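You operate a simulated robot arm through the tools that you are given. There is no shell and no other tool.

You run a simulated two-armed robot. Do the job below in one go: nothing can be reset, and whatever is moved stays where it is left.

Task
Put a snug band round the low stack of spoons.
Fine: tension as the chart gives and left there, handles first into the arch, one band, sliding plate back out with the stack on it; the other stacks stay unbanded where they lie.

It is judged by the outcome, as a careful person would: the job done as asked, and still so three seconds after it is handed in. It fails if anything else is knocked over, pushed out of place, dropped, spilled or broken.

Robot
Two 7-joint arms with two-finger parallel grippers on one trunk that stands fixed in place. Base frame: the origin is at the foot of the trunk, x ahead of it, y to its left, z up. Readings come in m, degrees, newtons and seconds.
The left shoulder is at [0.05, 0.177, 1.204], the right one opposite. With the tool pointing down near the work surface each hand reaches from about 0.1 to 0.68 m from the base axis, measured 20 degrees to its own side. Payload 3.43 kg a hand.
The TCP of each hand is the grasp point between the finger pads, 0.034 m short of the fingertips. In the tool frame z runs along the fingers and y along their closing line. The gripper opens to 0.128 m. The fingers are 0.024 m wide and 0.012 m thick; the gripper's body (0.048 by 0.13 m) begins 0.096 m behind the TCP.
Orientation is that of the tool frame in the base frame, as [roll, pitch, yaw] about the fixed x, y, z axes, in that order (R = Rz(yaw) Ry(pitch) Rx(roll)). With the fingers straight down and closing along the base's y, the tool's x points along the base's -x, its y along +y and its z along -z.

Tools
- The arms move only by the tool step_arm. It takes "left_commands", "right_commands" or both (then of equal length, played together; a hand with none holds still); each is a list of rows, each an object (a shift or turn left out is 0, a gripper value left out holds the last) with "linear": the shift along the tool's x, y, z in m, a list of three; "turn": the turn, a rotation vector about the tool's x, y, z in degrees, a list of three. In form: [{"linear": [tx, ty, tz], "turn": [rx, ry, rz]}, ...]. A call has 1 to 20 rows; each row shifts and turns the commanded pose from where the row before left it, along the tool's axes as they then stand. "left_hand" and "right_hand" are, for a hand that has rows, the finger opening in m, from 0 to 0.128, set as the call begins (left out, the last holds). A row lasts 0.2 s, in which the tool goes at most 0.05 m and 8.6 degrees; a call with a longer step from one row to the next is refused whole, and so is a gripper value outside its range. Where a pose cannot be reached the arm comes as near as it can. A force on the tool above 40 N (or 10 N above the force at the start of the call, whichever is more), or a blocked arm, ends the call early, and 0.2 s more pass. The fingers move at their own pace (about 0.108 m/s each) and stop on an object; they squeeze with about 24 N. The grip force told is the motor's: it shows also when the fingers shut on nothing. Time passes only in rows, and 0.2 s behind the last, so rows that do not move let the fingers close. The reply holds the time, the measured pose of the TCP, the force on the tool along the base axes, the opening and the grip force, in the units named above and with some noise, with the torque about the TCP (base axes, N m) and any sound that the robot's microphone picked up, and new pictures: "show" is both (left out), scene, wrist or none (wrist: the cameras of the hands that moved).
- Cameras (640 x 400 px; columns grow to the right, rows downward): "scene" is now at [0.1327, -0.0623, 1.3661]; the picture's right is [-0.71, -0.70, 0.00], its down [-0.41, 0.42, -0.81] and it looks along [0.57, -0.58, -0.59] (base axes); focal length 214 px, centre (320, 200). "left" rides on the left gripper at [0.076, 0.011, -0.16] in its tool frame; the picture's right is [-0.15, 0.99, 0.00], its down [-0.88, -0.13, -0.46] and it looks along [-0.45, -0.07, 0.89] (tool axes); focal length 234 px, centre (320, 200). "right" rides on the right gripper at [0.076, -0.011, -0.16] in its tool frame; the picture's right is [0.15, 0.99, 0.00], its down [-0.88, 0.13, -0.46] and it looks along [-0.45, 0.07, 0.89] (tool axes); focal length 234 px, centre (320, 200). There is no depth. A picture from a camera that has moved, and an enlarged one, comes with that camera's place and axes in the base frame and with its lens.
- lift_body(by): slides the trunk up (or, below 0, down) by that many m; the arms and the scene camera ride with it, the base frame stays. It gives what a move gives, with no picture.
- head_to(pan, tilt): turns the head with the scene camera to pan (to the left, within 80 degrees either way) and tilt (down, from -29 to 69), counted from straight ahead of the robot. It gives what a move gives, and a new picture of the scene camera.
- inspect(camera, box): a new picture of the part [left, top, right, bottom] of that camera's present view, enlarged. It takes no simulated time.
- sign_off(): hands the job in; it is judged then, once.

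Places have to be worked out from the pictures, the camera data and where the tool is seen. Open the grippers and draw the arms clear of the work before you hand the job in, unless the task says otherwise.

The tools are called after "Request:" as a command line: name --argument value ..., lists and objects as JSON in quotes. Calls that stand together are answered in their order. step_arm: Moves the arms, as the interface text tells. Its arguments: {"type":"object","properties":{"left_commands":{"type":"array"},"left_hand":{"type":"number"},"right_commands":{"type":"array"},"right_hand":{"type":"number"},"show":{"type":"string","enum":["both","scene","wrist","none"]}},"required":[]} The other tools are called the same way: lift_body (by) slides the trunk up or down; head_to (pan, tilt) turns the head that bears the scene camera; inspect (camera, box) takes an enlarged picture of a part of a camera's view; sign_off () hands the job in.

At the start:

```text
time_s: 0.0
left_tool_pos: [0.3009, -0.0486, 1.236]
left_orientation: [180.0, 0.1, -179.9]
left_force: [0.9, 0.8, 0.3]
left_torque: [-0.01, 0.0, -0.02]
left_width: 0.1281
left_grip_force: 0.1
right_tool_pos: [0.3391, -0.5073, 1.2463]
right_orientation: [180.0, -0.1, 180.0]
right_force: [-0.6, 1.1, -1.0]
right_torque: [0.02, 0.0, 0.01]
right_width: 0.1279
right_grip_force: 0.0
trunk travel left (down, up): [-0.375, 0.026]
head pan, tilt: [-45.3, 35.9]
```

scene: 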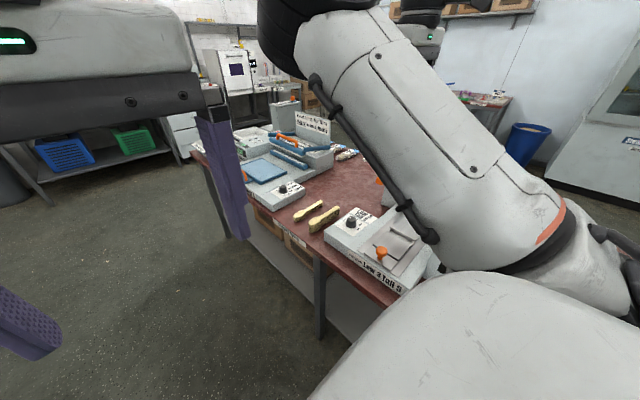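
right: 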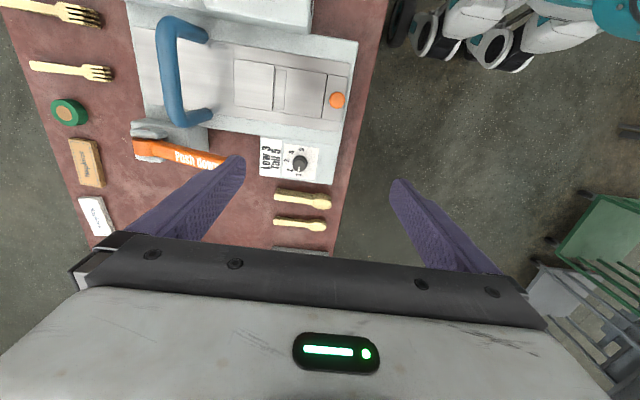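
left: 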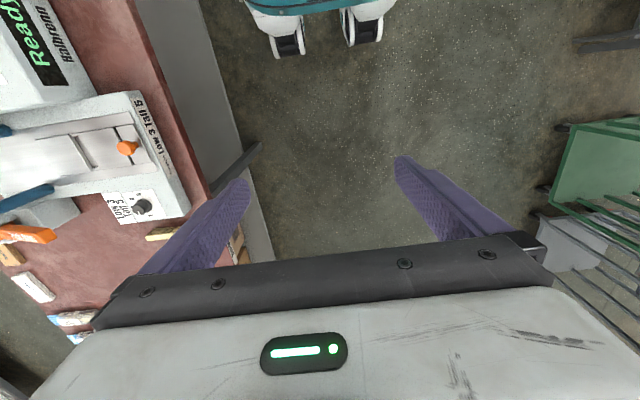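

The pictures show a banding machine with a dial, an orange knob on a sliding plate, a blue arch handle and spoon stacks near the table edge. I'll enlarge the views to read the labels and judge the parts before moving.

Request:
inspect --camera "right" --box '[120, 0, 380, 260]'

Request:
inspect --camera "left" --box '[0, 0, 260, 260]'

Request:
inspect --camera "scene" --box '[180, 90, 460, 310]'

```text
1.54 times, centred on (250, 130) of right
camera zoom: at [0.2628, -0.5183, 1.4061], right [-0.15, 0.99, 0.0], down [0.88, 0.13, 0.46], along [0.45, 0.07, -0.89], focal length 360 px, centre (428, 308)
```

zoom: 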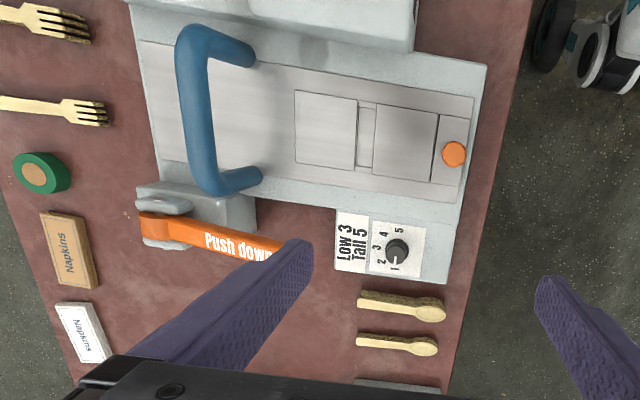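

```text
1.54 times, centred on (130, 130) of left
camera zoom: at [0.2252, -0.0374, 1.3952], right [0.15, 0.99, 0.0], down [0.88, -0.13, 0.46], along [0.45, -0.07, -0.89], focal length 360 px, centre (612, 308)
```

zoom: 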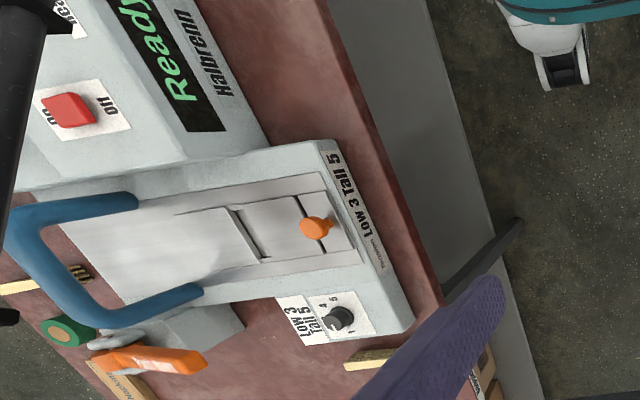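

```text
1.82 times, centred on (320, 200) of scene
camera zoom: at [0.1327, -0.0623, 1.3661], right [-0.71, -0.7, 0.0], down [-0.41, 0.42, -0.81], along [0.57, -0.58, -0.59], focal length 390 px, centre (320, 200)
```

zoom: 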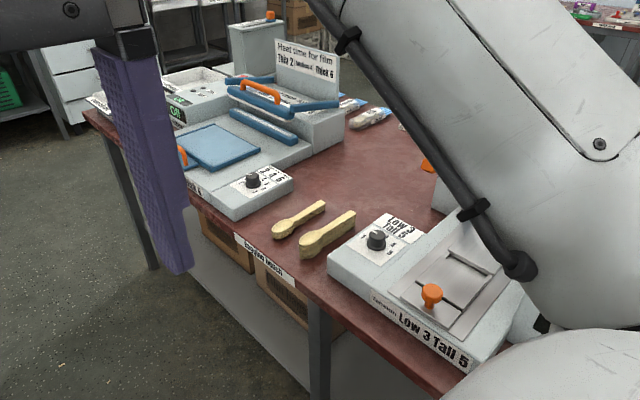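

The right-hand ray and the scene ray together put the low stack's top at about (0.648, -0.52, 0.812), the tall stack at (0.555, -0.514, 0.83), the dial at (0.447, -0.54, 0.86) and the plate knob at (0.293, -0.477, 0.887). I'll move the right hand back and over the machine, still high, for a closer look at the arch, lever and dial.

Request:
step_arm --right_commands '[{"linear": [0.03, -0.018, 0.02]}, {"linear": [0.03, -0.018, 0.02]}, {"linear": [0.03, -0.018, 0.02]}, {"linear": [0.03, -0.018, 0.02]}, {"linear": [0.03, -0.018, 0.02]}, {}]' --show "both"

```text
time_s: 1.4
left_tool_pos: [0.3019, -0.0488, 1.2361]
left_orientation: [-179.9, 0.0, 180.0]
left_force: [-0.3, 0.4, 0.0]
left_torque: [-0.03, 0.04, 0.02]
left_width: 0.1278
left_grip_force: 0.0
right_tool_pos: [0.1874, -0.5975, 1.148]
right_orientation: [-180.0, 0.1, -180.0]
right_force: [0.9, 0.2, -0.5]
right_torque: [0.01, 0.01, 0.01]
right_width: 0.128
right_grip_force: 0.0
trunk travel left (down, up): [-0.375, 0.026]
head pan, tilt: [-45.3, 35.9]
camera scene: at [0.1328, -0.0618, 1.3661], right [-0.71, -0.7, 0.0], down [-0.41, 0.42, -0.81], along [0.57, -0.58, -0.59], focal length 214 px, centre (320, 200)
camera right: at [0.1104, -0.6076, 1.3074], right [-0.15, 0.99, 0.0], down [0.88, 0.13, 0.46], along [0.45, 0.07, -0.89], focal length 234 px, centre (320, 200)
```

scene: 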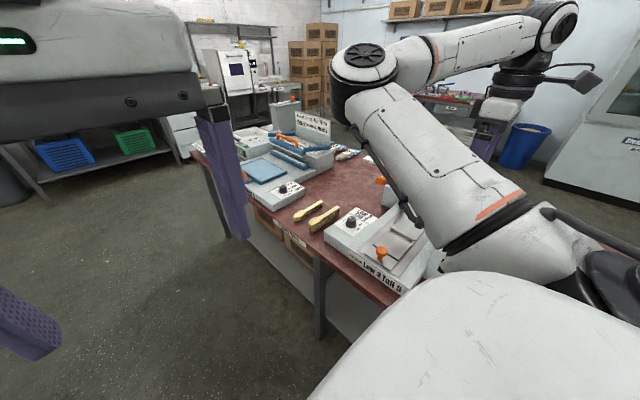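
right: 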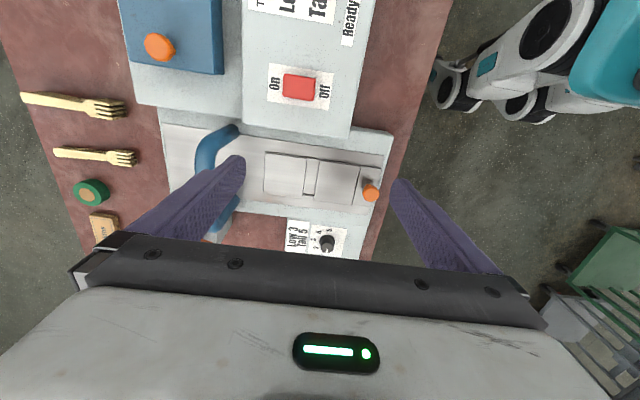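

Request:
inspect --camera "right" --box '[110, 0, 420, 200]'

Request:
inspect --camera "right" --box '[230, 120, 410, 260]'

Request:
inspect --camera "scene" --box '[280, 170, 440, 300]'

```text
2.00 times, centred on (265, 100) of right
camera zoom: at [0.1104, -0.6076, 1.3074], right [-0.15, 0.99, 0.0], down [0.88, 0.13, 0.46], along [0.45, 0.07, -0.89], focal length 468 px, centre (430, 400)
```

zoom: 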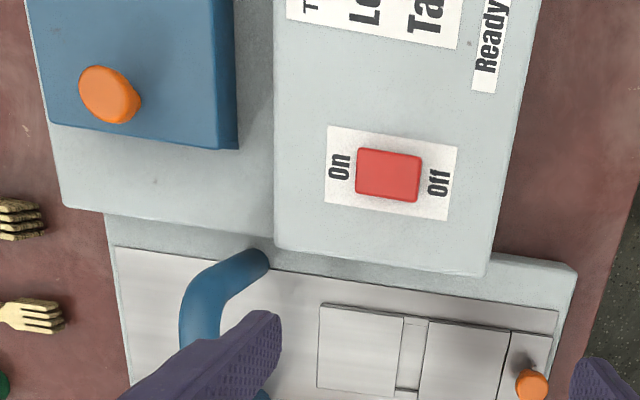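

```text
2.86 times, centred on (320, 190) of right
camera zoom: at [0.1104, -0.6076, 1.3074], right [-0.15, 0.99, 0.0], down [0.88, 0.13, 0.46], along [0.45, 0.07, -0.89], focal length 669 px, centre (320, 229)
```

zoom: 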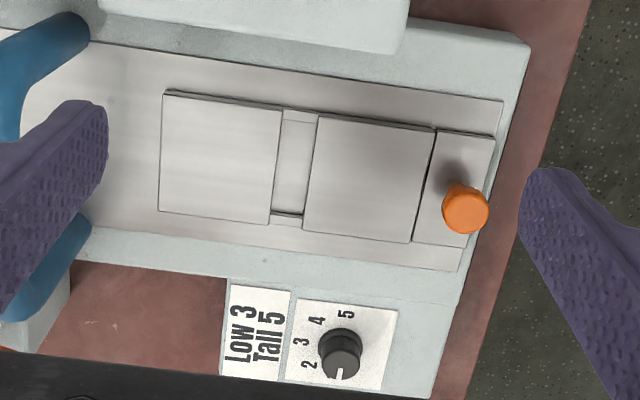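

```text
3.08 times, centred on (360, 235) of scene
camera zoom: at [0.1328, -0.0618, 1.3661], right [-0.71, -0.7, 0.0], down [-0.41, 0.42, -0.81], along [0.57, -0.58, -0.59], focal length 660 px, centre (197, 92)
```

zoom: 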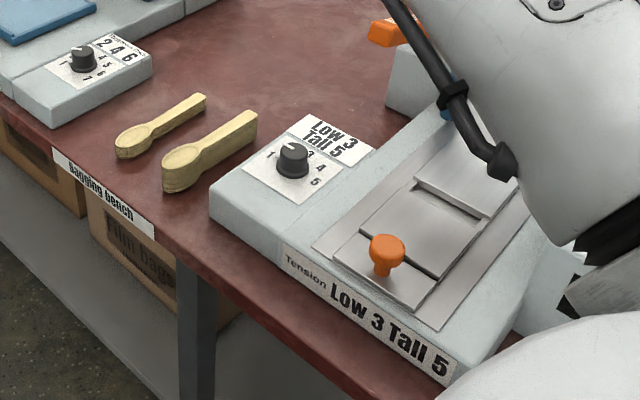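

The sliding plate has a gap in its middle, where the band closes, and the dial has its numbers round the rim. Next I'll read the display with the left camera and enlarge the dial.

Request:
inspect --camera "left" --box '[0, 0, 130, 100]'

Request:
inspect --camera "left" --box '[0, 90, 200, 260]'

Request:
inspect --camera "scene" --box '[335, 195, 385, 235]'

```text
4.00 times, centred on (65, 50) of left
camera zoom: at [0.2254, -0.0369, 1.3951], right [0.15, 0.99, 0.0], down [0.88, -0.13, 0.46], along [0.45, -0.07, -0.89], focal length 937 px, centre (1340, 800)
```

zoom: 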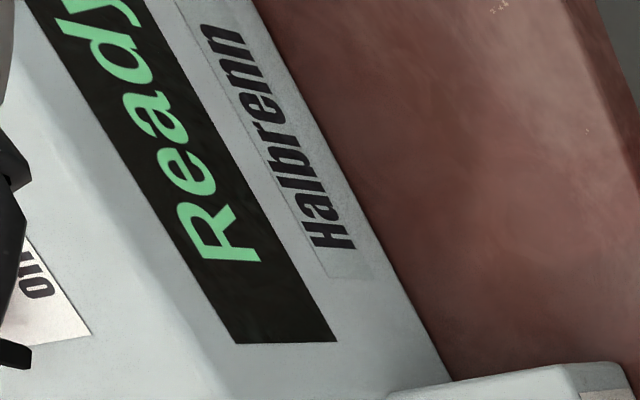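

```text
2.35 times, centred on (100, 175) of left
camera zoom: at [0.2254, -0.0369, 1.3951], right [0.15, 0.99, 0.0], down [0.88, -0.13, 0.46], along [0.45, -0.07, -0.89], focal length 551 px, centre (838, 259)
```

zoom: 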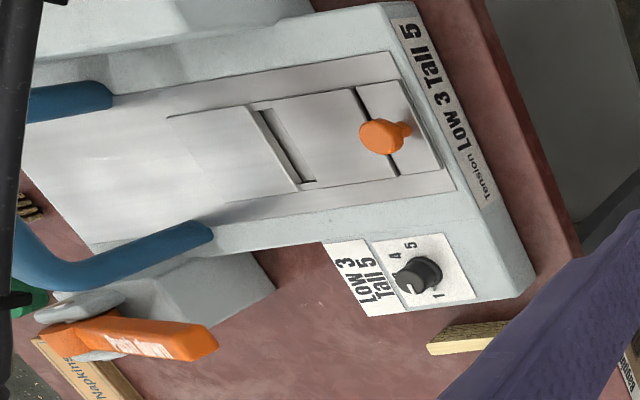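

```text
10.00 times, centred on (360, 215) of scene
camera zoom: at [0.1328, -0.0618, 1.3661], right [-0.71, -0.7, 0.0], down [-0.41, 0.42, -0.81], along [0.57, -0.58, -0.59], focal length 2145 px, centre (-80, 50)
```

zoom: 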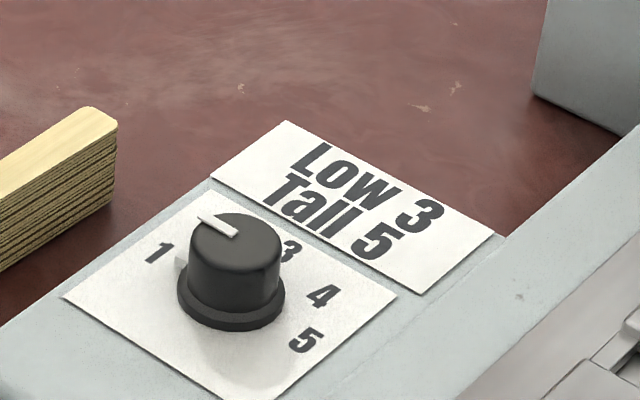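

The display reads "Ready" in green, so the machine is on. The dial pointer sits near 1–2, so I'll move the right camera to look straight at the dial and read it properly.

Request:
step_arm --right_commands '[{"linear": [-0.036, 0.011, 0.02]}, {"linear": [-0.036, 0.011, 0.02]}, {"linear": [-0.036, 0.011, 0.02]}, {"linear": [-0.035, 0.01, 0.018]}, {}]' --show "wrist"

Request:
inspect --camera "right" --box '[265, 160, 365, 230]'

```text
time_s: 2.6
left_tool_pos: [0.3007, -0.0479, 1.2363]
left_orientation: [-179.9, 0.0, -179.8]
left_force: [0.3, -0.1, -0.3]
left_torque: [0.03, -0.01, -0.01]
left_width: 0.128
left_grip_force: 0.1
right_tool_pos: [0.3308, -0.555, 1.0669]
right_orientation: [-180.0, 0.0, 180.0]
right_force: [-0.1, 0.3, -0.4]
right_torque: [-0.01, -0.03, -0.03]
right_width: 0.1279
right_grip_force: 0.2
trunk travel left (down, up): [-0.375, 0.026]
head pan, tilt: [-45.3, 35.9]
camera right: at [0.2549, -0.5661, 1.2264], right [-0.15, 0.99, 0.0], down [0.88, 0.13, 0.46], along [0.45, 0.07, -0.89], focal length 234 px, centre (320, 200)
```

right: 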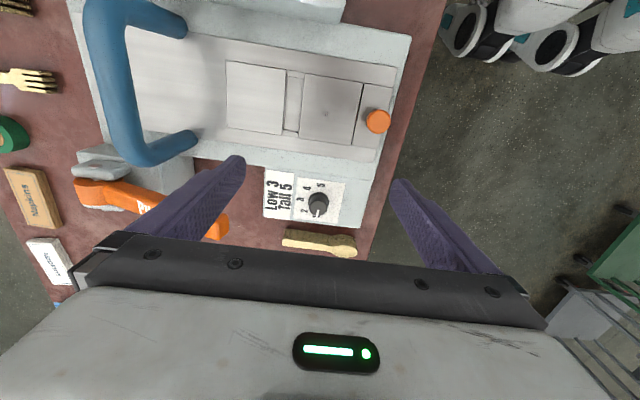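

```text
5.71 times, centred on (315, 195) of right
camera zoom: at [0.2549, -0.5661, 1.2264], right [-0.15, 0.99, 0.0], down [0.88, 0.13, 0.46], along [0.45, 0.07, -0.89], focal length 1338 px, centre (349, 229)
```

zoom: 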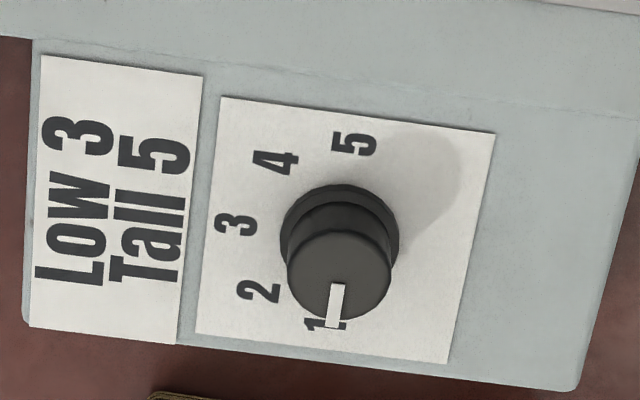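

The pointer is exactly on 1 (toward +x) and 3 points toward -y. The knob has to turn 90° clockwise from above, which is +90° about tool z. I'll hover above the dial with a narrower opening and pre-rotate -45° to leave wrist range.

Request:
step_arm --right_commands '[{"linear": [-0.029, 0.004, 0.025]}, {"linear": [-0.029, 0.004, 0.025]}, {"linear": [-0.029, 0.004, 0.025]}, {"linear": [-0.028, 0.003, 0.025]}, {"turn": [0, 0, -7.5]}, {"turn": [0, 0, -7.5]}, {"turn": [0, 0, -7.5]}, {"turn": [0, 0, -7.5]}, {"turn": [0, 0, -7.5]}, {"turn": [0, 0, -7.5]}, {}]' --right_hand 0.07 --show "both"

Request:
inspect --camera "left" --box '[0, 90, 260, 260]'

```text
time_s: 5.0
left_tool_pos: [0.3015, -0.0491, 1.2351]
left_orientation: [180.0, 0.1, -179.9]
left_force: [0.0, 0.0, -0.1]
left_torque: [0.0, -0.01, 0.0]
left_width: 0.1279
left_grip_force: 0.0
right_tool_pos: [0.4479, -0.5377, 0.9685]
right_orientation: [-180.0, 0.0, -134.9]
right_force: [0.8, -0.2, 0.7]
right_torque: [0.0, 0.01, 0.03]
right_width: 0.07
right_grip_force: 0.1
trunk travel left (down, up): [-0.375, 0.026]
head pan, tilt: [-45.3, 35.9]
camera scene: at [0.1327, -0.0623, 1.3661], right [-0.71, -0.7, 0.0], down [-0.41, 0.42, -0.81], along [0.57, -0.58, -0.59], focal length 214 px, centre (320, 200)
camera right: at [0.4011, -0.6005, 1.1281], right [-0.8, 0.59, 0.0], down [0.53, 0.72, 0.46], along [0.27, 0.37, -0.89], focal length 234 px, centre (320, 200)
```

scene: 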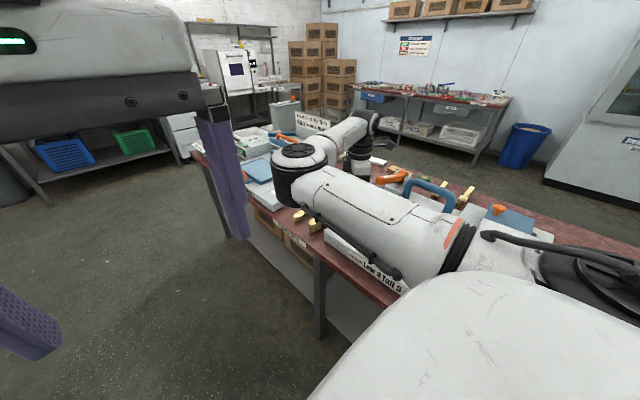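
right: 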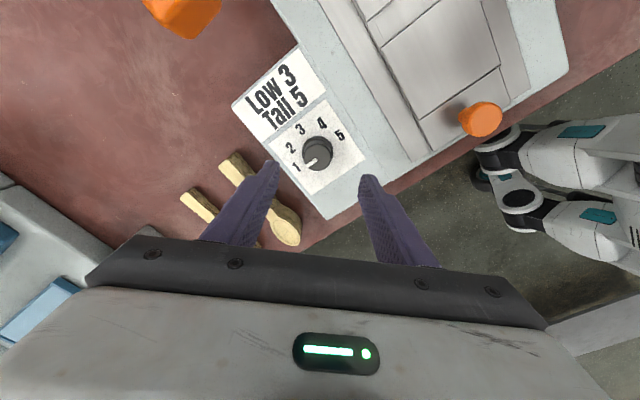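

```text
2.35 times, centred on (130, 175) of left
camera zoom: at [0.2252, -0.0374, 1.3952], right [0.15, 0.99, 0.0], down [0.88, -0.13, 0.46], along [0.45, -0.07, -0.89], focal length 551 px, centre (767, 259)
```

zoom: 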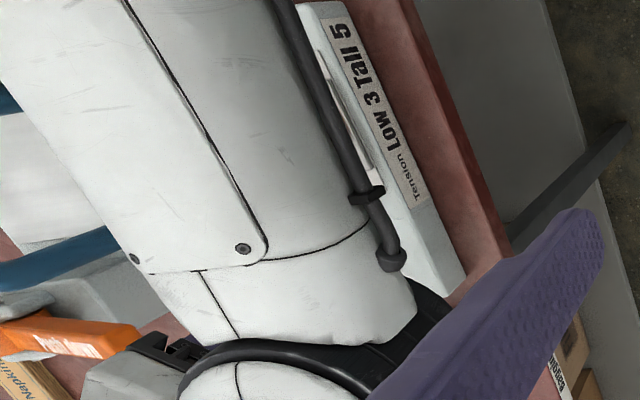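

The hand is at (0.448, -0.538, 0.969) and the elbow stays well above the stacks. I'll enlarge the dial in this view to fix its centre before descending.

Request:
inspect --camera "right" --box '[250, 100, 390, 200]'

```text
4.00 times, centred on (320, 150) of right
camera zoom: at [0.4011, -0.6005, 1.1281], right [-0.8, 0.59, 0.0], down [0.53, 0.72, 0.46], along [0.27, 0.37, -0.89], focal length 937 px, centre (320, 400)
```

zoom: 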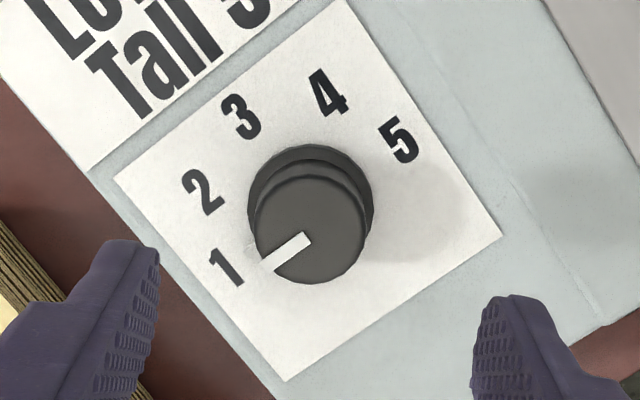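

The knob centre works out at (0.447, -0.543) with its top near z 0.88. I'll correct a few mm and descend to TCP z about 0.90.

Request:
step_arm --right_commands '[{"linear": [0.0042, -0.0028, 0.017]}, {"linear": [0, 0, 0.018]}, {"linear": [0, 0, 0.018]}, {"linear": [0, 0, 0.0155]}, {}]' --show "wrist"

Request:
inspect --camera "right" --box '[240, 80, 400, 200]'

```text
time_s: 6.2
left_tool_pos: [0.3006, -0.0494, 1.2361]
left_orientation: [179.9, 0.0, 179.9]
left_force: [-0.4, 0.7, 0.1]
left_torque: [-0.03, 0.01, 0.02]
left_width: 0.1281
left_grip_force: 0.0
right_tool_pos: [0.4472, -0.5446, 0.9]
right_orientation: [179.9, 0.0, -135.0]
right_force: [-0.2, -0.1, 0.2]
right_torque: [-0.01, -0.02, -0.01]
right_width: 0.0699
right_grip_force: 0.0
trunk travel left (down, up): [-0.375, 0.026]
head pan, tilt: [-45.3, 35.9]
camera right: at [0.4005, -0.6067, 1.0593], right [-0.8, 0.6, 0.0], down [0.53, 0.72, 0.46], along [0.27, 0.37, -0.89], focal length 234 px, centre (320, 200)
```

right: 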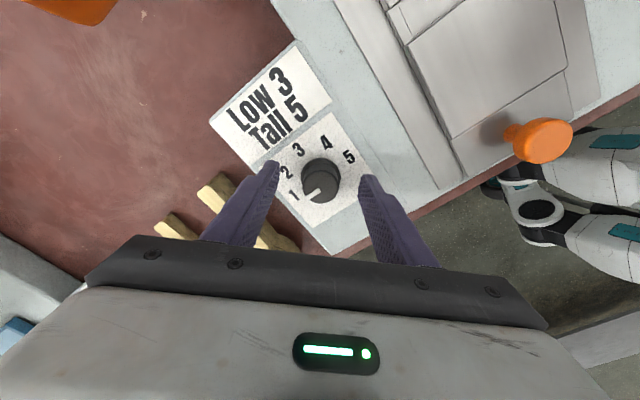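

```text
3.33 times, centred on (320, 140) of right
camera zoom: at [0.4005, -0.6067, 1.0593], right [-0.8, 0.6, 0.0], down [0.53, 0.72, 0.46], along [0.27, 0.37, -0.89], focal length 781 px, centre (320, 400)
```

zoom: 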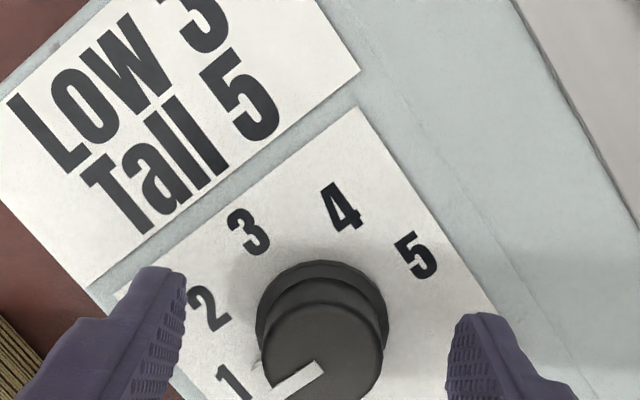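

The knob sits centred between the fingers with about 14 mm of overlap. I'll close on it and hold.

Request:
step_arm --right_commands '[{}, {}, {}, {}]' --right_hand 0.0 --show "none"

```text
time_s: 7.2
left_tool_pos: [0.2995, -0.0483, 1.2375]
left_orientation: [-179.9, 0.0, -180.0]
left_force: [-0.6, 0.8, -0.1]
left_torque: [-0.01, -0.02, 0.03]
left_width: 0.128
left_grip_force: 0.0
right_tool_pos: [0.4461, -0.5438, 0.8993]
right_orientation: [179.9, -0.1, -135.0]
right_force: [-6.4, 7.3, -2.6]
right_torque: [0.38, 0.26, 0.06]
right_width: 0.0306
right_grip_force: 44.5
trunk travel left (down, up): [-0.375, 0.026]
head pan, tilt: [-45.3, 35.9]
```

The knob is held at 0.0306 m, with about 10 N sideways along tool +y, so I'll ease 1 mm that way. Then I'll turn 90° about tool z.

Request:
step_arm --right_commands '[{"linear": [0, 0.001, 0]}, {"turn": [0, 0, 7.5]}, {"turn": [0, 0, 7.5]}, {"turn": [0, 0, 7.5]}, {"turn": [0, 0, 7.5]}, {"turn": [0, 0, 7.5]}, {"turn": [0, 0, 7.5]}, {"turn": [0, 0, 7.5]}, {"turn": [0, 0, 7.5]}, {"turn": [0, 0, 7.5]}, {"turn": [0, 0, 7.5]}, {"turn": [0, 0, 7.5]}, {"turn": [0, 0, 7.5]}, {}]' --show "wrist"

Request:
inspect --camera "right" --box '[240, 100, 400, 220]'

```text
time_s: 10.2
left_tool_pos: [0.3016, -0.0448, 1.2359]
left_orientation: [-179.8, 0.1, -179.8]
left_force: [0.3, 0.0, 0.1]
left_torque: [-0.01, 0.0, 0.01]
left_width: 0.1278
left_grip_force: 0.0
right_tool_pos: [0.4474, -0.5363, 0.8997]
right_orientation: [179.6, -0.6, 134.9]
right_force: [-4.9, 29.9, -6.6]
right_torque: [0.67, -0.14, 0.08]
right_width: 0.0309
right_grip_force: 45.1
trunk travel left (down, up): [-0.375, 0.026]
head pan, tilt: [-45.3, 35.9]
camera right: at [0.384, -0.4939, 1.0601], right [0.6, 0.8, 0.01], down [0.72, -0.54, 0.45], along [0.37, -0.26, -0.89], focal length 234 px, centre (320, 200)
```

right: 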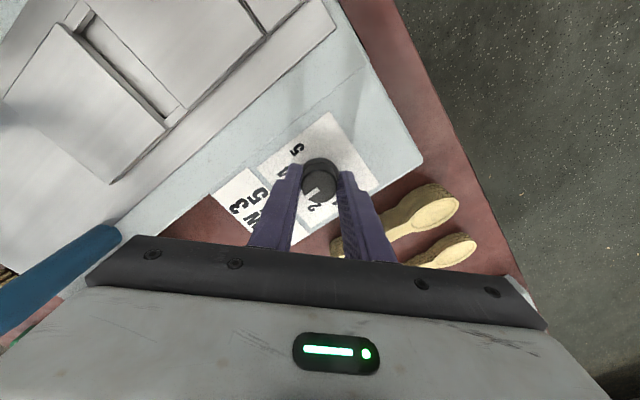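

```text
3.33 times, centred on (320, 160) of right
camera zoom: at [0.384, -0.4939, 1.0601], right [0.6, 0.8, 0.01], down [0.72, -0.54, 0.45], along [0.37, -0.26, -0.89], focal length 781 px, centre (320, 333)
```

zoom: 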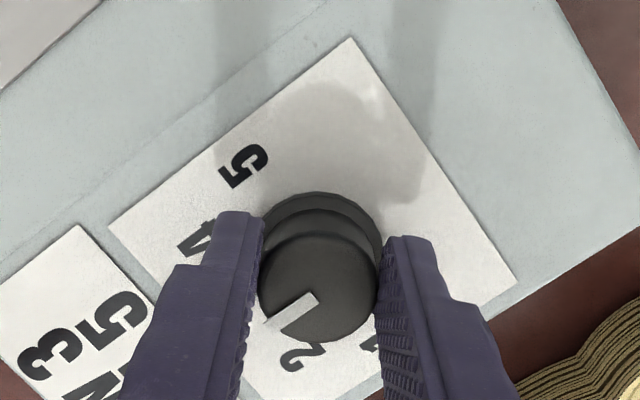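

The pointer has moved from 1 to between 2 and 3, but the tool shows 30 N along +y and sits 7 mm off in +y. The left hand has also shifted 4 mm, so I suspect arm-to-arm contact and will look at the scene and left views before going on.

Request:
inspect --camera "scene" --box '[0, 0, 640, 400]'

Request:
inspect --camera "left" --box '[0, 0, 640, 400]'

```text
1.00 times, centred on (320, 200) of scene (not enlarged: the box is as wide or as high as the picture)
camera zoom: at [0.1326, -0.0598, 1.3663], right [-0.71, -0.7, 0.0], down [-0.41, 0.41, -0.81], along [0.57, -0.58, -0.58], focal length 214 px, centre (320, 200)
```

zoom: 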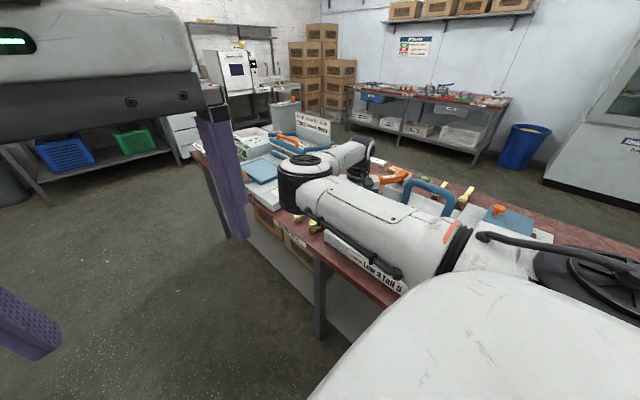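

```text
1.00 times, centred on (320, 200) of left (not enlarged: the box is as wide or as high as the picture)
camera zoom: at [0.2251, -0.0348, 1.3953], right [0.15, 0.99, 0.0], down [0.88, -0.13, 0.46], along [0.45, -0.07, -0.89], focal length 234 px, centre (320, 200)
```

zoom: 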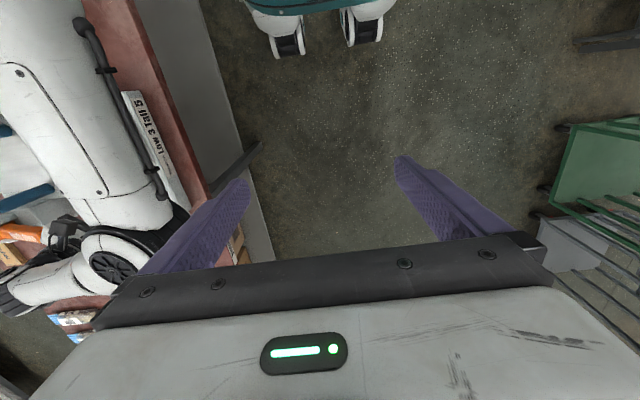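

The scene camera has itself shifted 2.5 mm toward +y, so the trunk is being reacted against through this grip. I'll check the machine against the table edge, and the wrist area, before releasing.

Request:
inspect --camera "scene" --box '[280, 200, 440, 300]'

Request:
inspect --camera "scene" --box '[230, 100, 430, 225]'

```text
4.00 times, centred on (360, 250) of scene
camera zoom: at [0.1326, -0.0598, 1.3663], right [-0.71, -0.7, 0.0], down [-0.41, 0.41, -0.81], along [0.57, -0.58, -0.58], focal length 858 px, centre (160, 0)
```

zoom: 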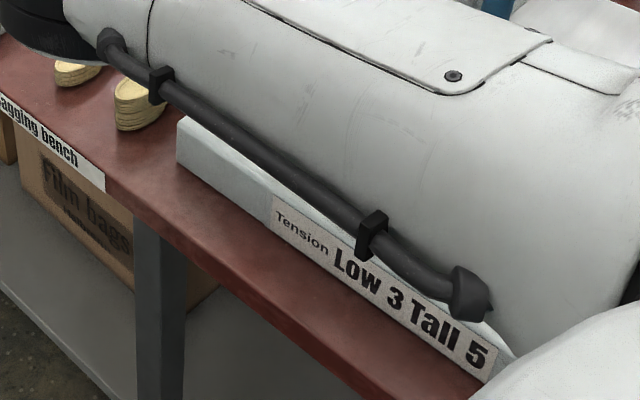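

```text
3.20 times, centred on (330, 162) of scene
camera zoom: at [0.1326, -0.0598, 1.3663], right [-0.71, -0.7, 0.0], down [-0.41, 0.41, -0.81], along [0.57, -0.58, -0.58], focal length 686 px, centre (288, 320)
```

zoom: 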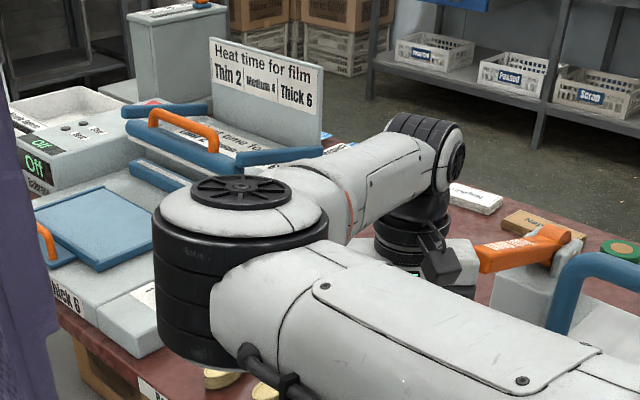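

The dial label has not moved (its corner works out the same before and after), and the pointer now points exactly -y, at 3. The sideways load only means the knob axis is a few mm further +y than I commanded, so I'll ease the hand +y to unload it before letting go.

Request:
step_arm --right_commands '[{"linear": [0.002, 0.002, 0]}, {"linear": [0.0015, 0.0015, 0]}, {}]' --show "none"

```text
time_s: 11.0
left_tool_pos: [0.3012, -0.0476, 1.2358]
left_orientation: [-179.9, -0.2, -179.9]
left_force: [-0.1, -1.1, -0.3]
left_torque: [0.01, -0.02, 0.01]
left_width: 0.1281
left_grip_force: 0.0
right_tool_pos: [0.4464, -0.5367, 0.9007]
right_orientation: [179.8, 0.0, 135.1]
right_force: [5.2, 13.2, -4.8]
right_torque: [1.4, 0.38, 0.03]
right_width: 0.0311
right_grip_force: 45.1
trunk travel left (down, up): [-0.375, 0.026]
head pan, tilt: [-45.3, 35.9]
```

The force has dropped from 30 to 13 N, so another 3 mm should unload it. Then I'll open.

Request:
step_arm --right_commands '[{"linear": [0.0015, 0.003, 0]}, {}]' --show "none"

Request:
step_arm --right_commands '[{}, {}, {}]' --right_hand 0.07 --show "wrist"

Request:
inspect --camera "right" --box '[240, 100, 400, 220]'

```text
time_s: 11.6
left_tool_pos: [0.3023, -0.0497, 1.2373]
left_orientation: [-180.0, 0.0, -179.9]
left_force: [0.4, -0.2, 0.4]
left_torque: [0.0, -0.02, -0.02]
left_width: 0.1281
left_grip_force: 0.1
right_tool_pos: [0.4472, -0.5364, 0.8999]
right_orientation: [-179.8, 0.2, 134.9]
right_force: [2.7, 2.2, -3.7]
right_torque: [0.91, 0.61, 0.02]
right_width: 0.0307
right_grip_force: 45.2
trunk travel left (down, up): [-0.375, 0.026]
head pan, tilt: [-45.3, 35.9]
```

```text
time_s: 12.4
left_tool_pos: [0.3014, -0.0491, 1.2365]
left_orientation: [179.9, 0.1, -179.9]
left_force: [-0.4, -0.2, -0.4]
left_torque: [-0.01, -0.03, 0.02]
left_width: 0.1278
left_grip_force: 0.1
right_tool_pos: [0.4462, -0.5351, 0.9005]
right_orientation: [-179.9, 0.0, 135.0]
right_force: [0.5, 0.2, -0.2]
right_torque: [0.0, -0.02, 0.02]
right_width: 0.0699
right_grip_force: 0.1
trunk travel left (down, up): [-0.375, 0.026]
head pan, tilt: [-45.3, 35.9]
camera right: at [0.3845, -0.4898, 1.0596], right [0.6, 0.8, 0.0], down [0.71, -0.53, 0.46], along [0.37, -0.27, -0.89], focal length 234 px, centre (320, 200)
```

right: 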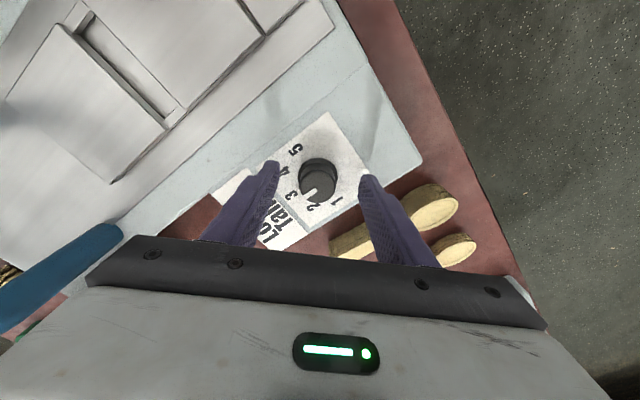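

```text
3.33 times, centred on (320, 160) of right
camera zoom: at [0.3845, -0.4898, 1.0596], right [0.6, 0.8, 0.0], down [0.71, -0.53, 0.46], along [0.37, -0.27, -0.89], focal length 781 px, centre (320, 333)
```

zoom: 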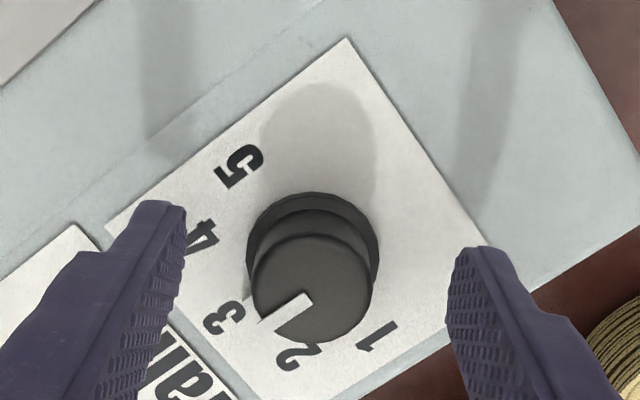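

The pointer now sits squarely at 3 and the fingers are clear. Comparing views, the knob may lie about 4–7 mm further +y than at the start, so I'll raise the hand to its start area and compare the machine with the first scene picture.

Request:
step_arm --right_commands '[{"linear": [0, 0, -0.03]}, {"linear": [0, 0, -0.035]}, {"linear": [0, 0, -0.04]}, {"linear": [0.0161, -0.0091, -0.04]}, {"linear": [0.0161, -0.0091, -0.04]}, {"linear": [0.0161, -0.0091, -0.04]}, {"linear": [0.0161, -0.0091, -0.04]}, {"linear": [0.0161, -0.0091, -0.04]}, {"linear": [0.0161, -0.0091, -0.04]}, {}]' --show "both"

Request:
inspect --camera "scene" --box '[280, 170, 440, 300]'

Request:
inspect --camera "left" --box '[0, 90, 200, 260]'

```text
time_s: 14.6
left_tool_pos: [0.3011, -0.0493, 1.236]
left_orientation: [-180.0, 0.1, -179.9]
left_force: [0.1, 0.2, -0.1]
left_torque: [0.0, 0.01, 0.0]
left_width: 0.128
left_grip_force: 0.0
right_tool_pos: [0.3397, -0.505, 1.2457]
right_orientation: [-180.0, -0.1, 135.0]
right_force: [0.0, 0.2, -0.5]
right_torque: [0.0, -0.01, 0.02]
right_width: 0.0698
right_grip_force: 0.1
trunk travel left (down, up): [-0.375, 0.026]
head pan, tilt: [-45.3, 35.9]
camera scene: at [0.1333, -0.0627, 1.3659], right [-0.71, -0.7, 0.0], down [-0.41, 0.42, -0.81], along [0.57, -0.58, -0.59], focal length 214 px, centre (320, 200)
camera right: at [0.2782, -0.4599, 1.4045], right [0.6, 0.8, 0.0], down [0.72, -0.53, 0.46], along [0.37, -0.27, -0.89], focal length 234 px, centre (320, 200)
```

scene: 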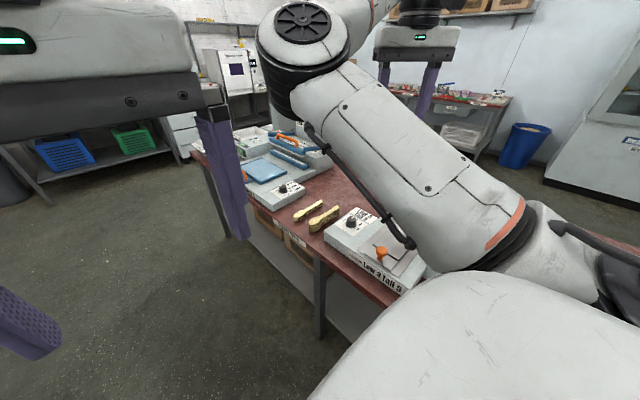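
right: 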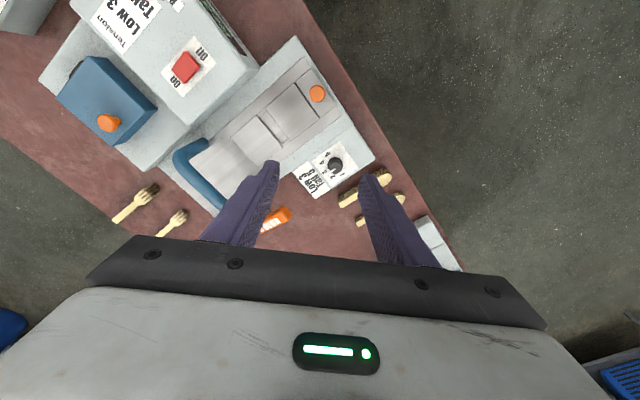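

```text
3.08 times, centred on (360, 235) of scene
camera zoom: at [0.1333, -0.0627, 1.3659], right [-0.71, -0.7, 0.0], down [-0.41, 0.42, -0.81], along [0.57, -0.58, -0.59], focal length 660 px, centre (197, 92)
```

zoom: 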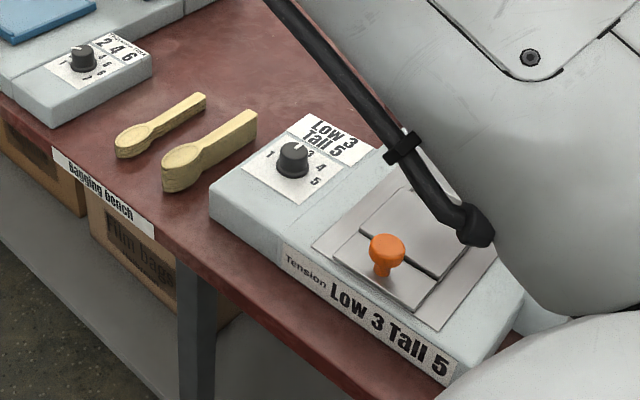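

```text
2.35 times, centred on (100, 175) of left
camera zoom: at [0.2259, -0.0379, 1.395], right [0.15, 0.99, 0.0], down [0.88, -0.13, 0.46], along [0.45, -0.07, -0.89], focal length 551 px, centre (838, 259)
```

zoom: 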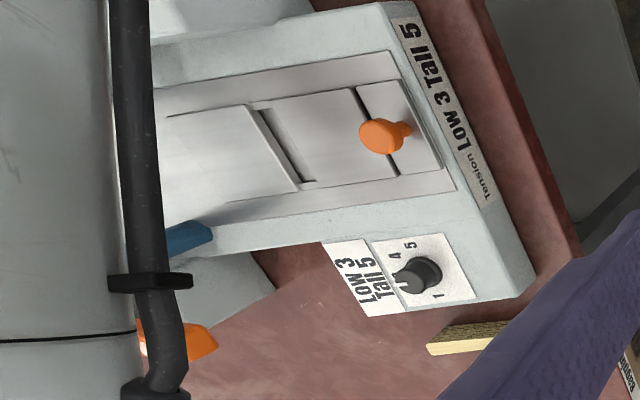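

The machine sits on exactly the same pixels as at the start in both views, so it hasn't moved. I'll confirm the dial in the scene view and measure the stacks and sealer for the pick.

Request:
inspect --camera "scene" --box '[335, 195, 385, 235]'

Request:
inspect --camera "scene" --box '[260, 170, 350, 240]'

Request:
inspect --camera "right" --box '[280, 120, 470, 280]'

```text
10.00 times, centred on (360, 215) of scene
camera zoom: at [0.1333, -0.0627, 1.3659], right [-0.71, -0.7, 0.0], down [-0.41, 0.42, -0.81], along [0.57, -0.58, -0.59], focal length 2145 px, centre (-80, 50)
```

zoom: 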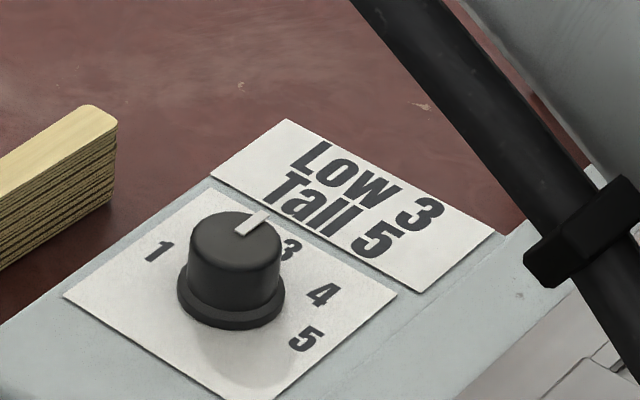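

```text
5.71 times, centred on (305, 205) of scene
camera zoom: at [0.1333, -0.0627, 1.3659], right [-0.71, -0.7, 0.0], down [-0.41, 0.42, -0.81], along [0.57, -0.58, -0.59], focal length 1226 px, centre (406, 171)
```

zoom: 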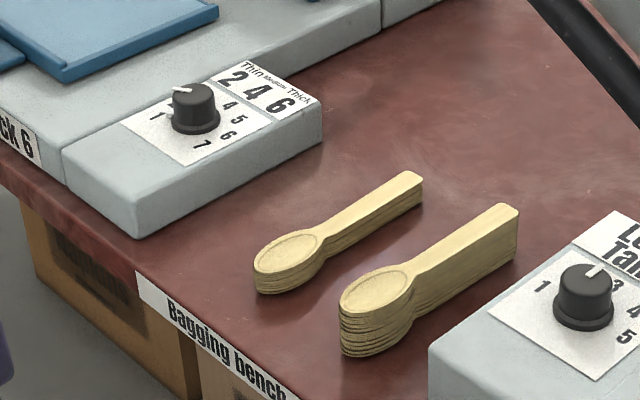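

```text
2.50 times, centred on (375, 200) of right
camera zoom: at [0.2782, -0.4599, 1.4045], right [0.6, 0.8, 0.0], down [0.72, -0.53, 0.46], along [0.37, -0.27, -0.89], focal length 585 px, centre (182, 200)
```

zoom: 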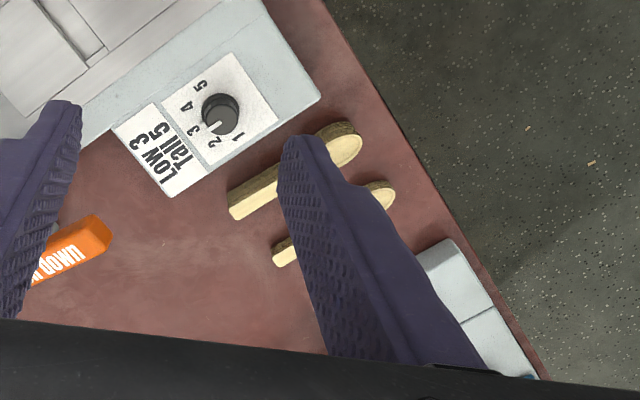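

The dial reads 3. From the scene view the low stack runs from its handle end near (0.657, -0.605) to its bowl tip near (0.67, -0.456), table at about 0.793. I'll turn the hand so the fingers close along x and move it to hover above that stack, then refine from its own camera.

Request:
step_arm --right_commands '[{"turn": [0, 0, 7.5]}, {"turn": [0, 0, 7.5]}, {"turn": [0, 0, 7.5]}, {"turn": [0, 0, 7.5]}, {"turn": [0, 0, 7.5]}, {"turn": [0, 0, 7.5]}, {"linear": [-0.0025, 0.032, 0.022]}, {"linear": [-0.0025, 0.032, 0.022]}, {"linear": [-0.0025, 0.032, 0.022]}, {"linear": [-0.0025, 0.032, 0.022]}, {"linear": [-0.0025, 0.032, 0.022]}, {"linear": [-0.0025, 0.032, 0.022]}, {"linear": [-0.0025, 0.032, 0.022]}, {"linear": [-0.0025, 0.032, 0.022]}, {"linear": [-0.0025, 0.032, 0.022]}, {"linear": [-0.0025, 0.032, 0.022]}, {}]' --show "both"

```text
time_s: 18.2
left_tool_pos: [0.3014, -0.0489, 1.2373]
left_orientation: [179.9, 0.0, 180.0]
left_force: [-0.7, -0.9, 0.3]
left_torque: [0.0, 0.03, 0.02]
left_width: 0.128
left_grip_force: 0.1
right_tool_pos: [0.3433, -0.501, 1.1341]
right_orientation: [180.0, 0.1, 90.2]
right_force: [-1.1, 0.5, -0.2]
right_torque: [0.0, 0.0, -0.01]
right_width: 0.0699
right_grip_force: 0.2
right hand out of reach, approached as far as the arm can: row 6, 7, 8, 9, 10, 11, 12, 13, 14, 15, 16
trunk travel left (down, up): [-0.375, 0.026]
head pan, tilt: [-45.3, 35.9]
camera scene: at [0.1327, -0.0623, 1.3661], right [-0.71, -0.7, 0.0], down [-0.41, 0.42, -0.81], along [0.57, -0.58, -0.59], focal length 214 px, centre (320, 200)
camera right: at [0.3309, -0.4255, 1.2944], right [0.99, 0.15, 0.0], down [0.13, -0.88, 0.46], along [0.07, -0.45, -0.89], focal length 234 px, centre (320, 200)
```

scene: 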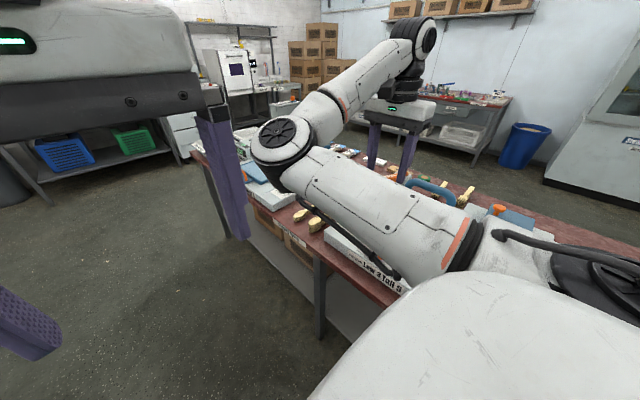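
right: 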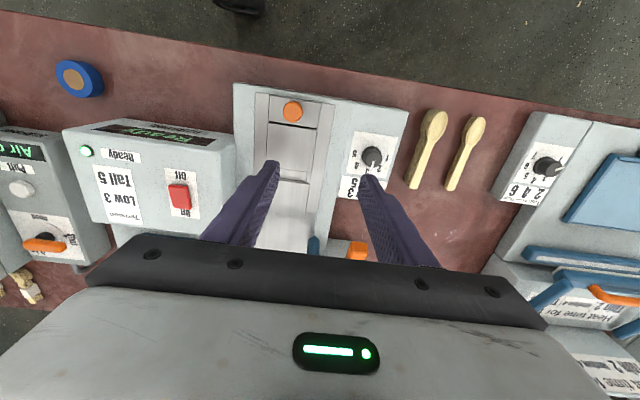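

Yaw 90° is at the wrist's limit, so the arm only came down and stayed at x 0.34. I'll turn back the other way (-180° about tool z, to yaw -90°), starting with a few degrees to see how the command resumes.

Request:
step_arm --right_commands '[{"turn": [0, 0, -8]}, {"turn": [0, 0, -8]}, {}]' --show "none"

```text
time_s: 19.0
left_tool_pos: [0.3014, -0.0486, 1.2379]
left_orientation: [180.0, 0.1, 180.0]
left_force: [0.7, -0.4, -0.3]
left_torque: [0.0, 0.0, 0.02]
left_width: 0.1279
left_grip_force: 0.0
right_tool_pos: [0.3444, -0.5003, 1.1348]
right_orientation: [-180.0, 0.0, 106.1]
right_force: [-0.5, 0.1, 0.0]
right_torque: [0.03, -0.03, -0.01]
right_width: 0.0701
right_grip_force: 0.1
trunk travel left (down, up): [-0.375, 0.026]
head pan, tilt: [-45.3, 35.9]
```

The command restarts from the actual pose, so I'll turn the remaining 164° to yaw -90°.

Request:
step_arm --right_commands '[{"turn": [0, 0, -8.2]}, {"turn": [0, 0, -8.2]}, {"turn": [0, 0, -8.2]}, {"turn": [0, 0, -8.2]}, {"turn": [0, 0, -8.2]}, {"turn": [0, 0, -8.2]}, {"turn": [0, 0, -8.2]}, {"turn": [0, 0, -8.2]}, {"turn": [0, 0, -8.2]}, {"turn": [0, 0, -8.2]}, {"turn": [0, 0, -8.2]}, {"turn": [0, 0, -8.2]}, {"turn": [0, 0, -8.2]}, {"turn": [0, 0, -8.2]}, {"turn": [0, 0, -8.2]}, {"turn": [0, 0, -8.2]}, {"turn": [0, 0, -8.2]}, {"turn": [0, 0, -8.2]}, {"turn": [0, 0, -8.2]}, {"turn": [0, 0, -8.2]}]' --show "wrist"

```text
time_s: 23.2
left_tool_pos: [0.301, -0.0484, 1.2366]
left_orientation: [-180.0, 0.0, -180.0]
left_force: [-0.6, -0.1, -1.3]
left_torque: [0.0, 0.0, 0.0]
left_width: 0.1277
left_grip_force: 0.1
right_tool_pos: [0.3438, -0.4998, 1.1348]
right_orientation: [180.0, 0.1, -89.7]
right_force: [0.1, 0.2, 1.0]
right_torque: [0.02, -0.04, 0.0]
right_width: 0.0699
right_grip_force: 0.1
trunk travel left (down, up): [-0.375, 0.026]
head pan, tilt: [-45.3, 35.9]
camera right: at [0.3551, -0.5772, 1.2937], right [-0.99, -0.15, 0.0], down [-0.13, 0.88, 0.46], along [-0.07, 0.45, -0.89], focal length 234 px, centre (320, 200)
```

right: 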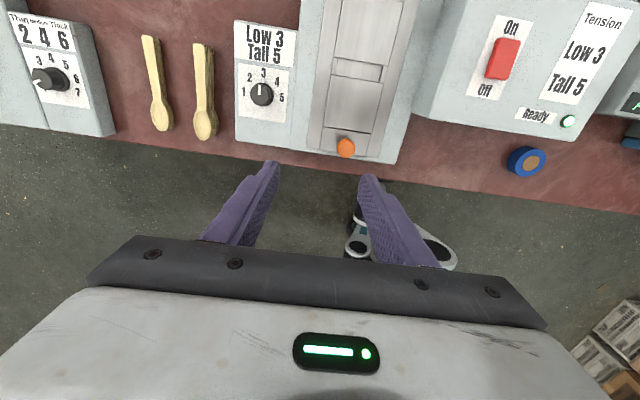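

From here the dial reads 3, and the low stack lies along y at x about 0.652 from y -0.60 (handle) to -0.443 (bowl tip). I'll move above it to (0.652, -0.525, 1.0).

Request:
step_arm --right_commands '[{"linear": [0.0028, -0.0342, 0.015]}, {"linear": [0.0028, -0.0342, 0.015]}, {"linear": [0.0028, -0.0342, 0.015]}, {"linear": [0.0028, -0.0342, 0.015]}, {"linear": [0.0028, -0.0342, 0.015]}, {"linear": [0.0028, -0.0342, 0.015]}, {"linear": [0.0028, -0.0342, 0.015]}, {"linear": [0.0028, -0.0342, 0.015]}, {"linear": [0.0028, -0.0342, 0.015]}, {}]' --show "both"

```text
time_s: 25.4
left_tool_pos: [0.3019, -0.0491, 1.2374]
left_orientation: [-179.9, 0.1, 179.9]
left_force: [-0.1, 0.9, 0.5]
left_torque: [0.0, 0.01, -0.02]
left_width: 0.1277
left_grip_force: 0.1
right_tool_pos: [0.5934, -0.5181, 1.0193]
right_orientation: [-179.9, -0.1, -90.0]
right_force: [0.3, 0.9, 0.0]
right_torque: [0.01, 0.0, 0.01]
right_width: 0.0702
right_grip_force: 0.0
right hand out of reach, approached as far as the arm can: row 8, 9
trunk travel left (down, up): [-0.375, 0.026]
head pan, tilt: [-45.3, 35.9]
camera scene: at [0.1326, -0.0622, 1.3661], right [-0.71, -0.7, 0.0], down [-0.41, 0.42, -0.81], along [0.57, -0.58, -0.59], focal length 214 px, centre (320, 200)
camera right: at [0.6028, -0.5941, 1.1792], right [-0.99, -0.15, 0.0], down [-0.13, 0.88, 0.46], along [-0.07, 0.45, -0.89], focal length 234 px, centre (320, 200)
```

scene: 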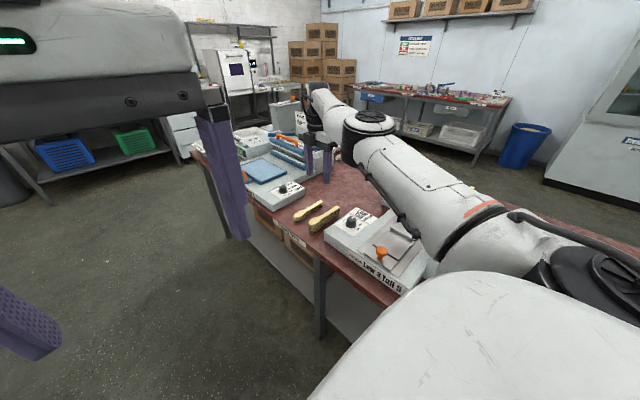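
right: 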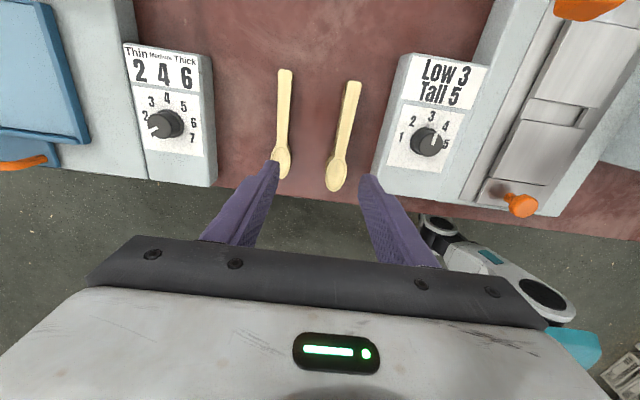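

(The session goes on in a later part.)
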